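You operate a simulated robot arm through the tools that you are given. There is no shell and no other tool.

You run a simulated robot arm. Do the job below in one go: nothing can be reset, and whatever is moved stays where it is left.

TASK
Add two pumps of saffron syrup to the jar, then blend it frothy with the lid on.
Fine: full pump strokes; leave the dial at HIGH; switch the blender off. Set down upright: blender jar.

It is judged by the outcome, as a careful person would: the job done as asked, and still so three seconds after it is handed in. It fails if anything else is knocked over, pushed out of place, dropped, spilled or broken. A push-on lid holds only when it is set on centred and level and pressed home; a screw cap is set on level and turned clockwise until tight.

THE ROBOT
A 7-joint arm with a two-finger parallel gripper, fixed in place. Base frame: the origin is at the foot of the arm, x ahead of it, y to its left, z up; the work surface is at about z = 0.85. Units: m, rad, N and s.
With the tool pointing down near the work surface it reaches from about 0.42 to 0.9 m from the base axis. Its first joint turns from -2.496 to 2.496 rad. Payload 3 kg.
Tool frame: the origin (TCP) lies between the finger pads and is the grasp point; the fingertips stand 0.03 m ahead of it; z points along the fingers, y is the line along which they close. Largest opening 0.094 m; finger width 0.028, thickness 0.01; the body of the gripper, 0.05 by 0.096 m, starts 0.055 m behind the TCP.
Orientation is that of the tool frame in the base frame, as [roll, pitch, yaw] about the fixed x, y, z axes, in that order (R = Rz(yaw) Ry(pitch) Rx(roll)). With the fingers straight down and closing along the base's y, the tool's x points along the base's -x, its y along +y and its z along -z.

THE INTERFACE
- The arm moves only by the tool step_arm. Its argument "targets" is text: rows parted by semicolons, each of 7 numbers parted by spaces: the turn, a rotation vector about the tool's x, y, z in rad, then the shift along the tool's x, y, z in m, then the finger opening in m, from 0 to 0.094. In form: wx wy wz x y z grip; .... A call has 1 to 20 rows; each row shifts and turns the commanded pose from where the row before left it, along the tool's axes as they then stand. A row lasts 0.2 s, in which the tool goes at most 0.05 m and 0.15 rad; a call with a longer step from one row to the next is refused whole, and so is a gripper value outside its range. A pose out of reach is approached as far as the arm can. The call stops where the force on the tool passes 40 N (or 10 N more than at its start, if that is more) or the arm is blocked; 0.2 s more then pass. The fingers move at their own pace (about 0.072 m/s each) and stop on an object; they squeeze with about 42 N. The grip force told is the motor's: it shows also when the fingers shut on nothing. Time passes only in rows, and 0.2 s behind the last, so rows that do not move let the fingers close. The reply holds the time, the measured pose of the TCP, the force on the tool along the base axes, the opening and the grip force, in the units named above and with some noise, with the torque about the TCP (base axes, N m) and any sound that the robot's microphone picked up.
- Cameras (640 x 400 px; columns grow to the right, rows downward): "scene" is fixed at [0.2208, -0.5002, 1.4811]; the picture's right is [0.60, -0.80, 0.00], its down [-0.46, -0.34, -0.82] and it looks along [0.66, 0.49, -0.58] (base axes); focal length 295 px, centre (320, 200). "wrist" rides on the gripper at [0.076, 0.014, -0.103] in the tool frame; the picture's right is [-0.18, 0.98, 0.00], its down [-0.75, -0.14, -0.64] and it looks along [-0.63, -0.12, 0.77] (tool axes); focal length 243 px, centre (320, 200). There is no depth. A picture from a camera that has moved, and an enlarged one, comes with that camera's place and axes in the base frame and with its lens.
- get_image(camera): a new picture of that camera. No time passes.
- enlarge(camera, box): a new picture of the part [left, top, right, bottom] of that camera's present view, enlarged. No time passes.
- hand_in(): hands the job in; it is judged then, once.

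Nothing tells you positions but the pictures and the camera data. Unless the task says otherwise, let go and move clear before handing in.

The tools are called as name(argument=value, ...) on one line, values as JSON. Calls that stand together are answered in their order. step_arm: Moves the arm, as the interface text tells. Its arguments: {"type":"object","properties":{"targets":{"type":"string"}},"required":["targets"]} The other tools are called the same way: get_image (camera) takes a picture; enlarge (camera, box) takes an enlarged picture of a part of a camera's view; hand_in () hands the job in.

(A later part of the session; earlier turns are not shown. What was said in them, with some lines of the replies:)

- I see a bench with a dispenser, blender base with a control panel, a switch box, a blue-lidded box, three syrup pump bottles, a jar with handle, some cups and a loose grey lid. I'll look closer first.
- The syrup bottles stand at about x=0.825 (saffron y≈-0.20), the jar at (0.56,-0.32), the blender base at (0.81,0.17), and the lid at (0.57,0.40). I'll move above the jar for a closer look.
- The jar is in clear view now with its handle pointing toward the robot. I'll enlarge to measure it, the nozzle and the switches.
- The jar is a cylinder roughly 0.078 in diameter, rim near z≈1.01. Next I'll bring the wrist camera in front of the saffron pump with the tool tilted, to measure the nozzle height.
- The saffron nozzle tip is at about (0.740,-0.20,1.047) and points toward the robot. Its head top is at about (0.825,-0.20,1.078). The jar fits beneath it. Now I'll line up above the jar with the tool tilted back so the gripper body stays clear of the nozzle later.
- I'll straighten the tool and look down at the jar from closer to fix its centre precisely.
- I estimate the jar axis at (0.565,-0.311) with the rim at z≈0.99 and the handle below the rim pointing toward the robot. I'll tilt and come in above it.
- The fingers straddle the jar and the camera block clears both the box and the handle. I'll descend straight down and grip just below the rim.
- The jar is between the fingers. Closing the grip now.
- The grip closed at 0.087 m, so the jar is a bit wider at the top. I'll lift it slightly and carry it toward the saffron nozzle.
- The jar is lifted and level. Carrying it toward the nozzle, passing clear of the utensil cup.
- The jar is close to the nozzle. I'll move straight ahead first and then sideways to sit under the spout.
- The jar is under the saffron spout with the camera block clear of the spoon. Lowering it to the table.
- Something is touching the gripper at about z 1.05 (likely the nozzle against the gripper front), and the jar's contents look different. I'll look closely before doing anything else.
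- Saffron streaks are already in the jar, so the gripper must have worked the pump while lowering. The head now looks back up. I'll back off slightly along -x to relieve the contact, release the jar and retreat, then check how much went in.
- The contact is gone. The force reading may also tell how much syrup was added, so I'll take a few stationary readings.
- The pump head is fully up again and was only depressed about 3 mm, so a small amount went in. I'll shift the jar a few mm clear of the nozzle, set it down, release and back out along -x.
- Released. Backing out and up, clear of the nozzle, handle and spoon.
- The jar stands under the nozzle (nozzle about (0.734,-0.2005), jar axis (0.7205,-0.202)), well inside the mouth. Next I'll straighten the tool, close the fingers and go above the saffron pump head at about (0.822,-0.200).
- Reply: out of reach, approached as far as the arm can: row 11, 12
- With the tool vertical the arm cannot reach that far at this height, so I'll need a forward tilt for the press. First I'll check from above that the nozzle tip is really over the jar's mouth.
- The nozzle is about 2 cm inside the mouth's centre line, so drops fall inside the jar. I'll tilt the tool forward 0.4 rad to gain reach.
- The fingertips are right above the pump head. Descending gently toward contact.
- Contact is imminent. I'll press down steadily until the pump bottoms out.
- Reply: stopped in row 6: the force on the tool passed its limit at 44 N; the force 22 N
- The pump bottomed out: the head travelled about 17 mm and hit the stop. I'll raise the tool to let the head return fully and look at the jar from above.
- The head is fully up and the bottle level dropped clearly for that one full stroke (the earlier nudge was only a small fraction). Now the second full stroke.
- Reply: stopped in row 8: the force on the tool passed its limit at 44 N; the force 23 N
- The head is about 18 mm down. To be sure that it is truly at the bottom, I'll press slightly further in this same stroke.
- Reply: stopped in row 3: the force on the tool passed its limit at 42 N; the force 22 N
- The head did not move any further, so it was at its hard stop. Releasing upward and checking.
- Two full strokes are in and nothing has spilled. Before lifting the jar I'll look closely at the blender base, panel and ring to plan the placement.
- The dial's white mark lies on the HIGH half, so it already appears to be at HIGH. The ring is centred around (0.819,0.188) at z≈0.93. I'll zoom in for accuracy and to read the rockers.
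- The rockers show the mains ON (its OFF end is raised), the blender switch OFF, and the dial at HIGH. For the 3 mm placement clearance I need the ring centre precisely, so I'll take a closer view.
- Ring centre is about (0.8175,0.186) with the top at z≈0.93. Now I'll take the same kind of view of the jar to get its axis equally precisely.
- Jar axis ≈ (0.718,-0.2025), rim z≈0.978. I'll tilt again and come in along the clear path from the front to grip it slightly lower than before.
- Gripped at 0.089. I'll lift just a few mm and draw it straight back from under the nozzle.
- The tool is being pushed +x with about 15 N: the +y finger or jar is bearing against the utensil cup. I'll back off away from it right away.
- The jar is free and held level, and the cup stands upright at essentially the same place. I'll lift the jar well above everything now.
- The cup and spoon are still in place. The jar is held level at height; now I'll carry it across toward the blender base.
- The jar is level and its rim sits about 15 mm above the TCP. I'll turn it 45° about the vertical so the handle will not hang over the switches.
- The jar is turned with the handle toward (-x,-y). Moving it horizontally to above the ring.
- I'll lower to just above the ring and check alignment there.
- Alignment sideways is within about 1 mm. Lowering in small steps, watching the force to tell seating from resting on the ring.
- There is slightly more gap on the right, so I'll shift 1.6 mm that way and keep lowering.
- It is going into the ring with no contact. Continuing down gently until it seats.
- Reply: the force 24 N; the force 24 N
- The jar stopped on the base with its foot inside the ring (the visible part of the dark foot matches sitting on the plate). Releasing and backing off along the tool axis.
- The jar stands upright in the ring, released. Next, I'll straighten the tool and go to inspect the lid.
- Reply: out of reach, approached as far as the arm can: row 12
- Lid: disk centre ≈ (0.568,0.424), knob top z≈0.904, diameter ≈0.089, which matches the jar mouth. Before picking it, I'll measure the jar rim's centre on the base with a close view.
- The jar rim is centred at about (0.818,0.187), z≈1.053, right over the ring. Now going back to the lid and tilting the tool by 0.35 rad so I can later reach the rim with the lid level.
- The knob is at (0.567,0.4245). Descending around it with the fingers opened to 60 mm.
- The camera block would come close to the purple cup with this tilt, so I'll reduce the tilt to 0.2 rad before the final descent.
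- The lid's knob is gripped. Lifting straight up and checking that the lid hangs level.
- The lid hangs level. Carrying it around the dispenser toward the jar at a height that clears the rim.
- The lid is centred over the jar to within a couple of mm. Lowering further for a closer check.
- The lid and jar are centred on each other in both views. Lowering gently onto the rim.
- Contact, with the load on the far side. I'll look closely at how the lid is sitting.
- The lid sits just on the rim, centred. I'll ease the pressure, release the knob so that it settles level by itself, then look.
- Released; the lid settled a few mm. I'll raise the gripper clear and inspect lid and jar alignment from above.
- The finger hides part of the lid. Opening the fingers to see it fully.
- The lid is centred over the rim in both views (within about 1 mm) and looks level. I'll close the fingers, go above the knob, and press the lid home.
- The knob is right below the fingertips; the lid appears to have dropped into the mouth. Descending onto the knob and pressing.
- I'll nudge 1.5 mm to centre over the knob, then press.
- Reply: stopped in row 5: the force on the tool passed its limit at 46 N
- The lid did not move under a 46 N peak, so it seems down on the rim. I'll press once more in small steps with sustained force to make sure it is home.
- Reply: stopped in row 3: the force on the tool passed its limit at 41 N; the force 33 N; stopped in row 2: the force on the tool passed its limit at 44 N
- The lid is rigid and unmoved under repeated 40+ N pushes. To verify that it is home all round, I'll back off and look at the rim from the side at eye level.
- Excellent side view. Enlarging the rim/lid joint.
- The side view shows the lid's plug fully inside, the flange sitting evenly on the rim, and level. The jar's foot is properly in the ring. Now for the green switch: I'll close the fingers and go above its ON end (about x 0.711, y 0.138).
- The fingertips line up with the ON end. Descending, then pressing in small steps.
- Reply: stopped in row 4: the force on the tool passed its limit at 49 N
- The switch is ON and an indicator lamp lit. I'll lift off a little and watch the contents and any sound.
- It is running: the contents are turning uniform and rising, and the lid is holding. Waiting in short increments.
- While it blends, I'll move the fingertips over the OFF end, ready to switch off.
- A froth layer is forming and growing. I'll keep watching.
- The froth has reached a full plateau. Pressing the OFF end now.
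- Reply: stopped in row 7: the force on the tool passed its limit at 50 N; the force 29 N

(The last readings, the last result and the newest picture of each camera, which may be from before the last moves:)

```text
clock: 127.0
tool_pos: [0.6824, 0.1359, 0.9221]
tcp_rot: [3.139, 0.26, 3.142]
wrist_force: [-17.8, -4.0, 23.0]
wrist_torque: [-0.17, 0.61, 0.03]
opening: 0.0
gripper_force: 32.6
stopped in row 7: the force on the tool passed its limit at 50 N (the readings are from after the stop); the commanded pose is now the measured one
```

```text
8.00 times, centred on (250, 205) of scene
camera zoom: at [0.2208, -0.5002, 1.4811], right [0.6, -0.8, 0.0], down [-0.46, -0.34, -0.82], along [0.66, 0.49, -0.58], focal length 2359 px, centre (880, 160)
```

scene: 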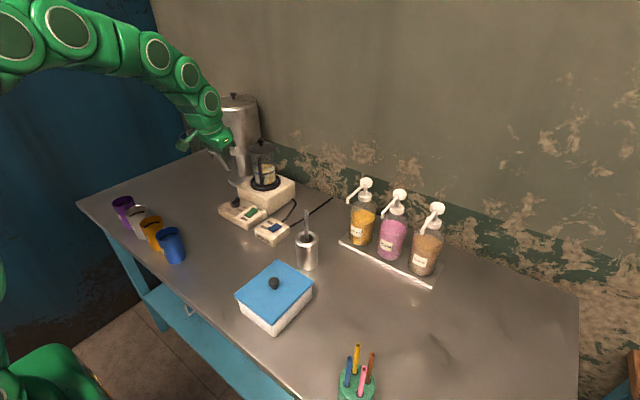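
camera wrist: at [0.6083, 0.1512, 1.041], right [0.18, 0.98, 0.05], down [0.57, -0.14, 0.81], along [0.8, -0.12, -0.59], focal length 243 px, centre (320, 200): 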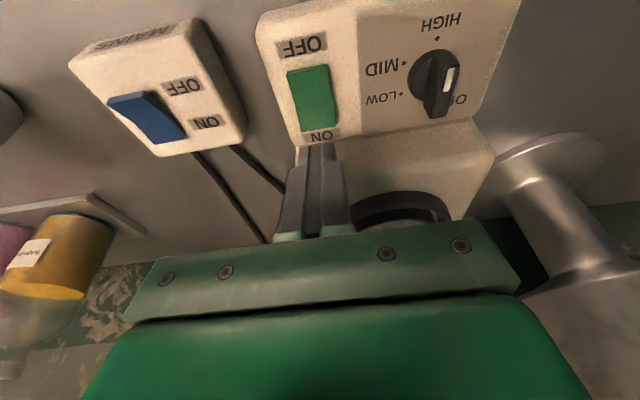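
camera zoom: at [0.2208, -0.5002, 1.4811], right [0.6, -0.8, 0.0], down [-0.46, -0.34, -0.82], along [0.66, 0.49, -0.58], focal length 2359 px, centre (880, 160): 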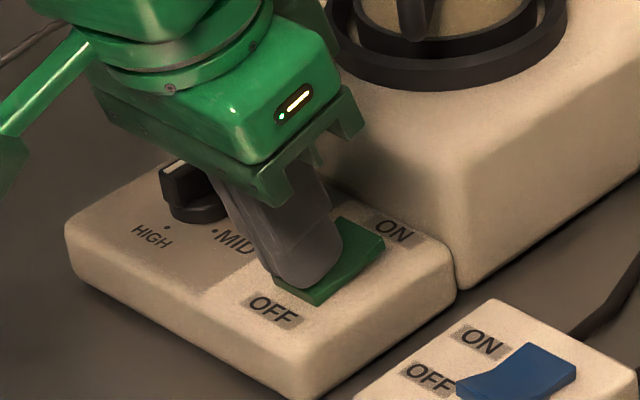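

The lamp is off: the blender is switched OFF. Lifting straight up and moving clear.

step_arm(targets="0 0 0 -0.0013 0 -0.0048 0; 0 0 0 -0.0051 0 -0.0193 0; 0 0 0 -0.0076 0 -0.029 0; 0 0 0 -0.0076 0 -0.029 0; 0 0 0 -0.0076 0 -0.029 0; 0 0 0 -0.0076 0 -0.029 0; 0 0 0 0.04 0 0 0; 0 0 0 0.04 0 0 0; 0 0 0 0.04 0 0 0; 0 0 0 0.04 0 0 0; 0 0 0 0 0 0 0")

get_image(camera="scene")

enlarge(camera="scene", box=[210, 130, 310, 250])

enlarge(camera="scene", box=[220, 180, 280, 230])

get_image(camera="wrist")

```text
clock: 129.4
tool_pos: [0.5285, 0.1353, 1.025]
tcp_rot: [3.138, 0.26, 3.141]
wrist_force: [-0.7, 1.3, -0.2]
wrist_torque: [0.0, -0.02, -0.01]
opening: 0.0
gripper_force: 33.1
```

```text
taken
```

scene: 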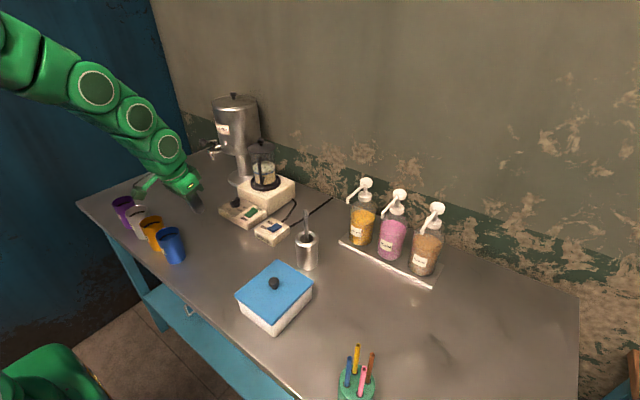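

```text
3.33 times, centred on (260, 190) of scene
camera zoom: at [0.2208, -0.5002, 1.4811], right [0.6, -0.8, 0.0], down [-0.46, -0.34, -0.82], along [0.66, 0.49, -0.58], focal length 983 px, centre (520, 233)
```

zoom: 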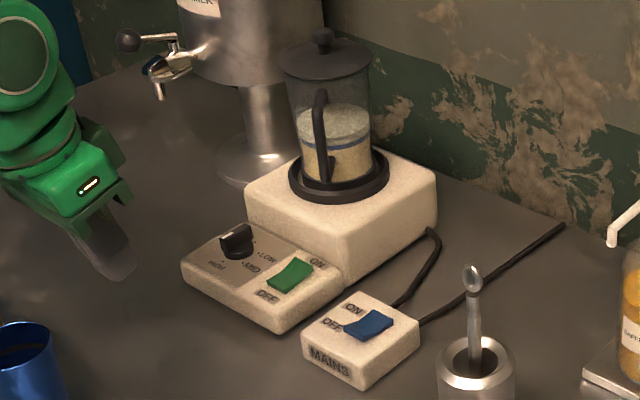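

```text
8.00 times, centred on (250, 205) of scene
camera zoom: at [0.2208, -0.5002, 1.4811], right [0.6, -0.8, 0.0], down [-0.46, -0.34, -0.82], along [0.66, 0.49, -0.58], focal length 2359 px, centre (880, 160)
```

zoom: 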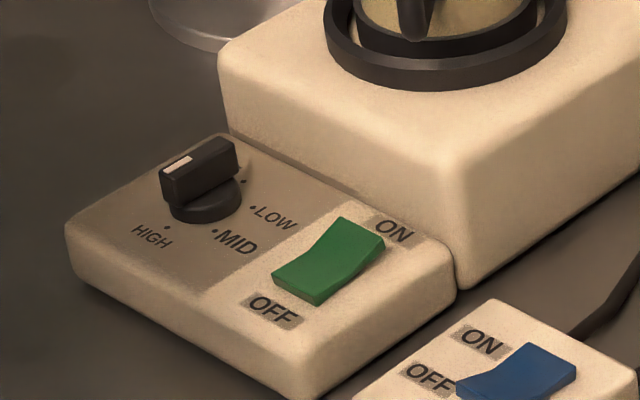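

```text
taken
camera wrist: at [0.4283, 0.1492, 1.1058], right [0.18, 0.98, 0.05], down [0.56, -0.14, 0.81], along [0.81, -0.12, -0.58], focal length 243 px, centre (320, 200)
```

wrist: 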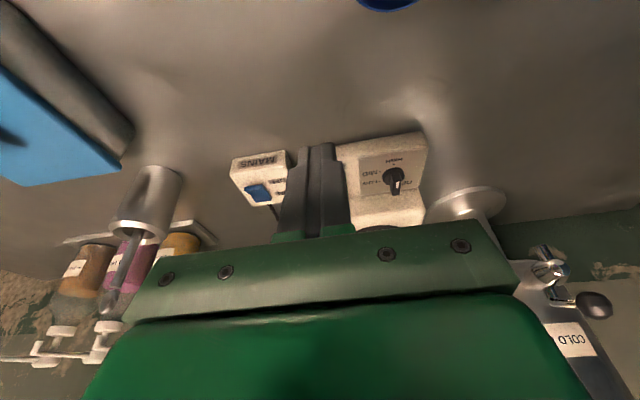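

The jar stands upright on the base with the lid on and froth visible. The blender is off with its lamp out, the dial is still at HIGH, and the cups, bottles, utensil cup and box are all standing in place. The arm is clear, so I'm handing in.

hand_in()

```text
The job is handed in.
```

I handed in the job. The jar has two full pumps of saffron syrup, is blended frothy with the lid pressed on, and stands upright on the blender base. The blender switch is off and the dial is at HIGH, where I found it.

- **Extra syrup:** while I was lowering the jar under the spout, the gripper caught the saffron nozzle and pushed the pump head down about 3 mm. A full stroke is about 17–18 mm. I then gave the two full strokes, each pressed to the bottom, so the jar holds slightly more than two pumps, by my estimate about a fifth of a pump extra.
- **Utensil cup:** drawing the jar back out pressed against the utensil cup with about 15 N. I backed off at once. In the pictures the cup and spoon stand upright with no visible shift.
- **Jar position:** I left the jar on the blender base and did not move it back to the bench, taking that as "set down upright".

The pictures show no spills and nothing else knocked over or moved.
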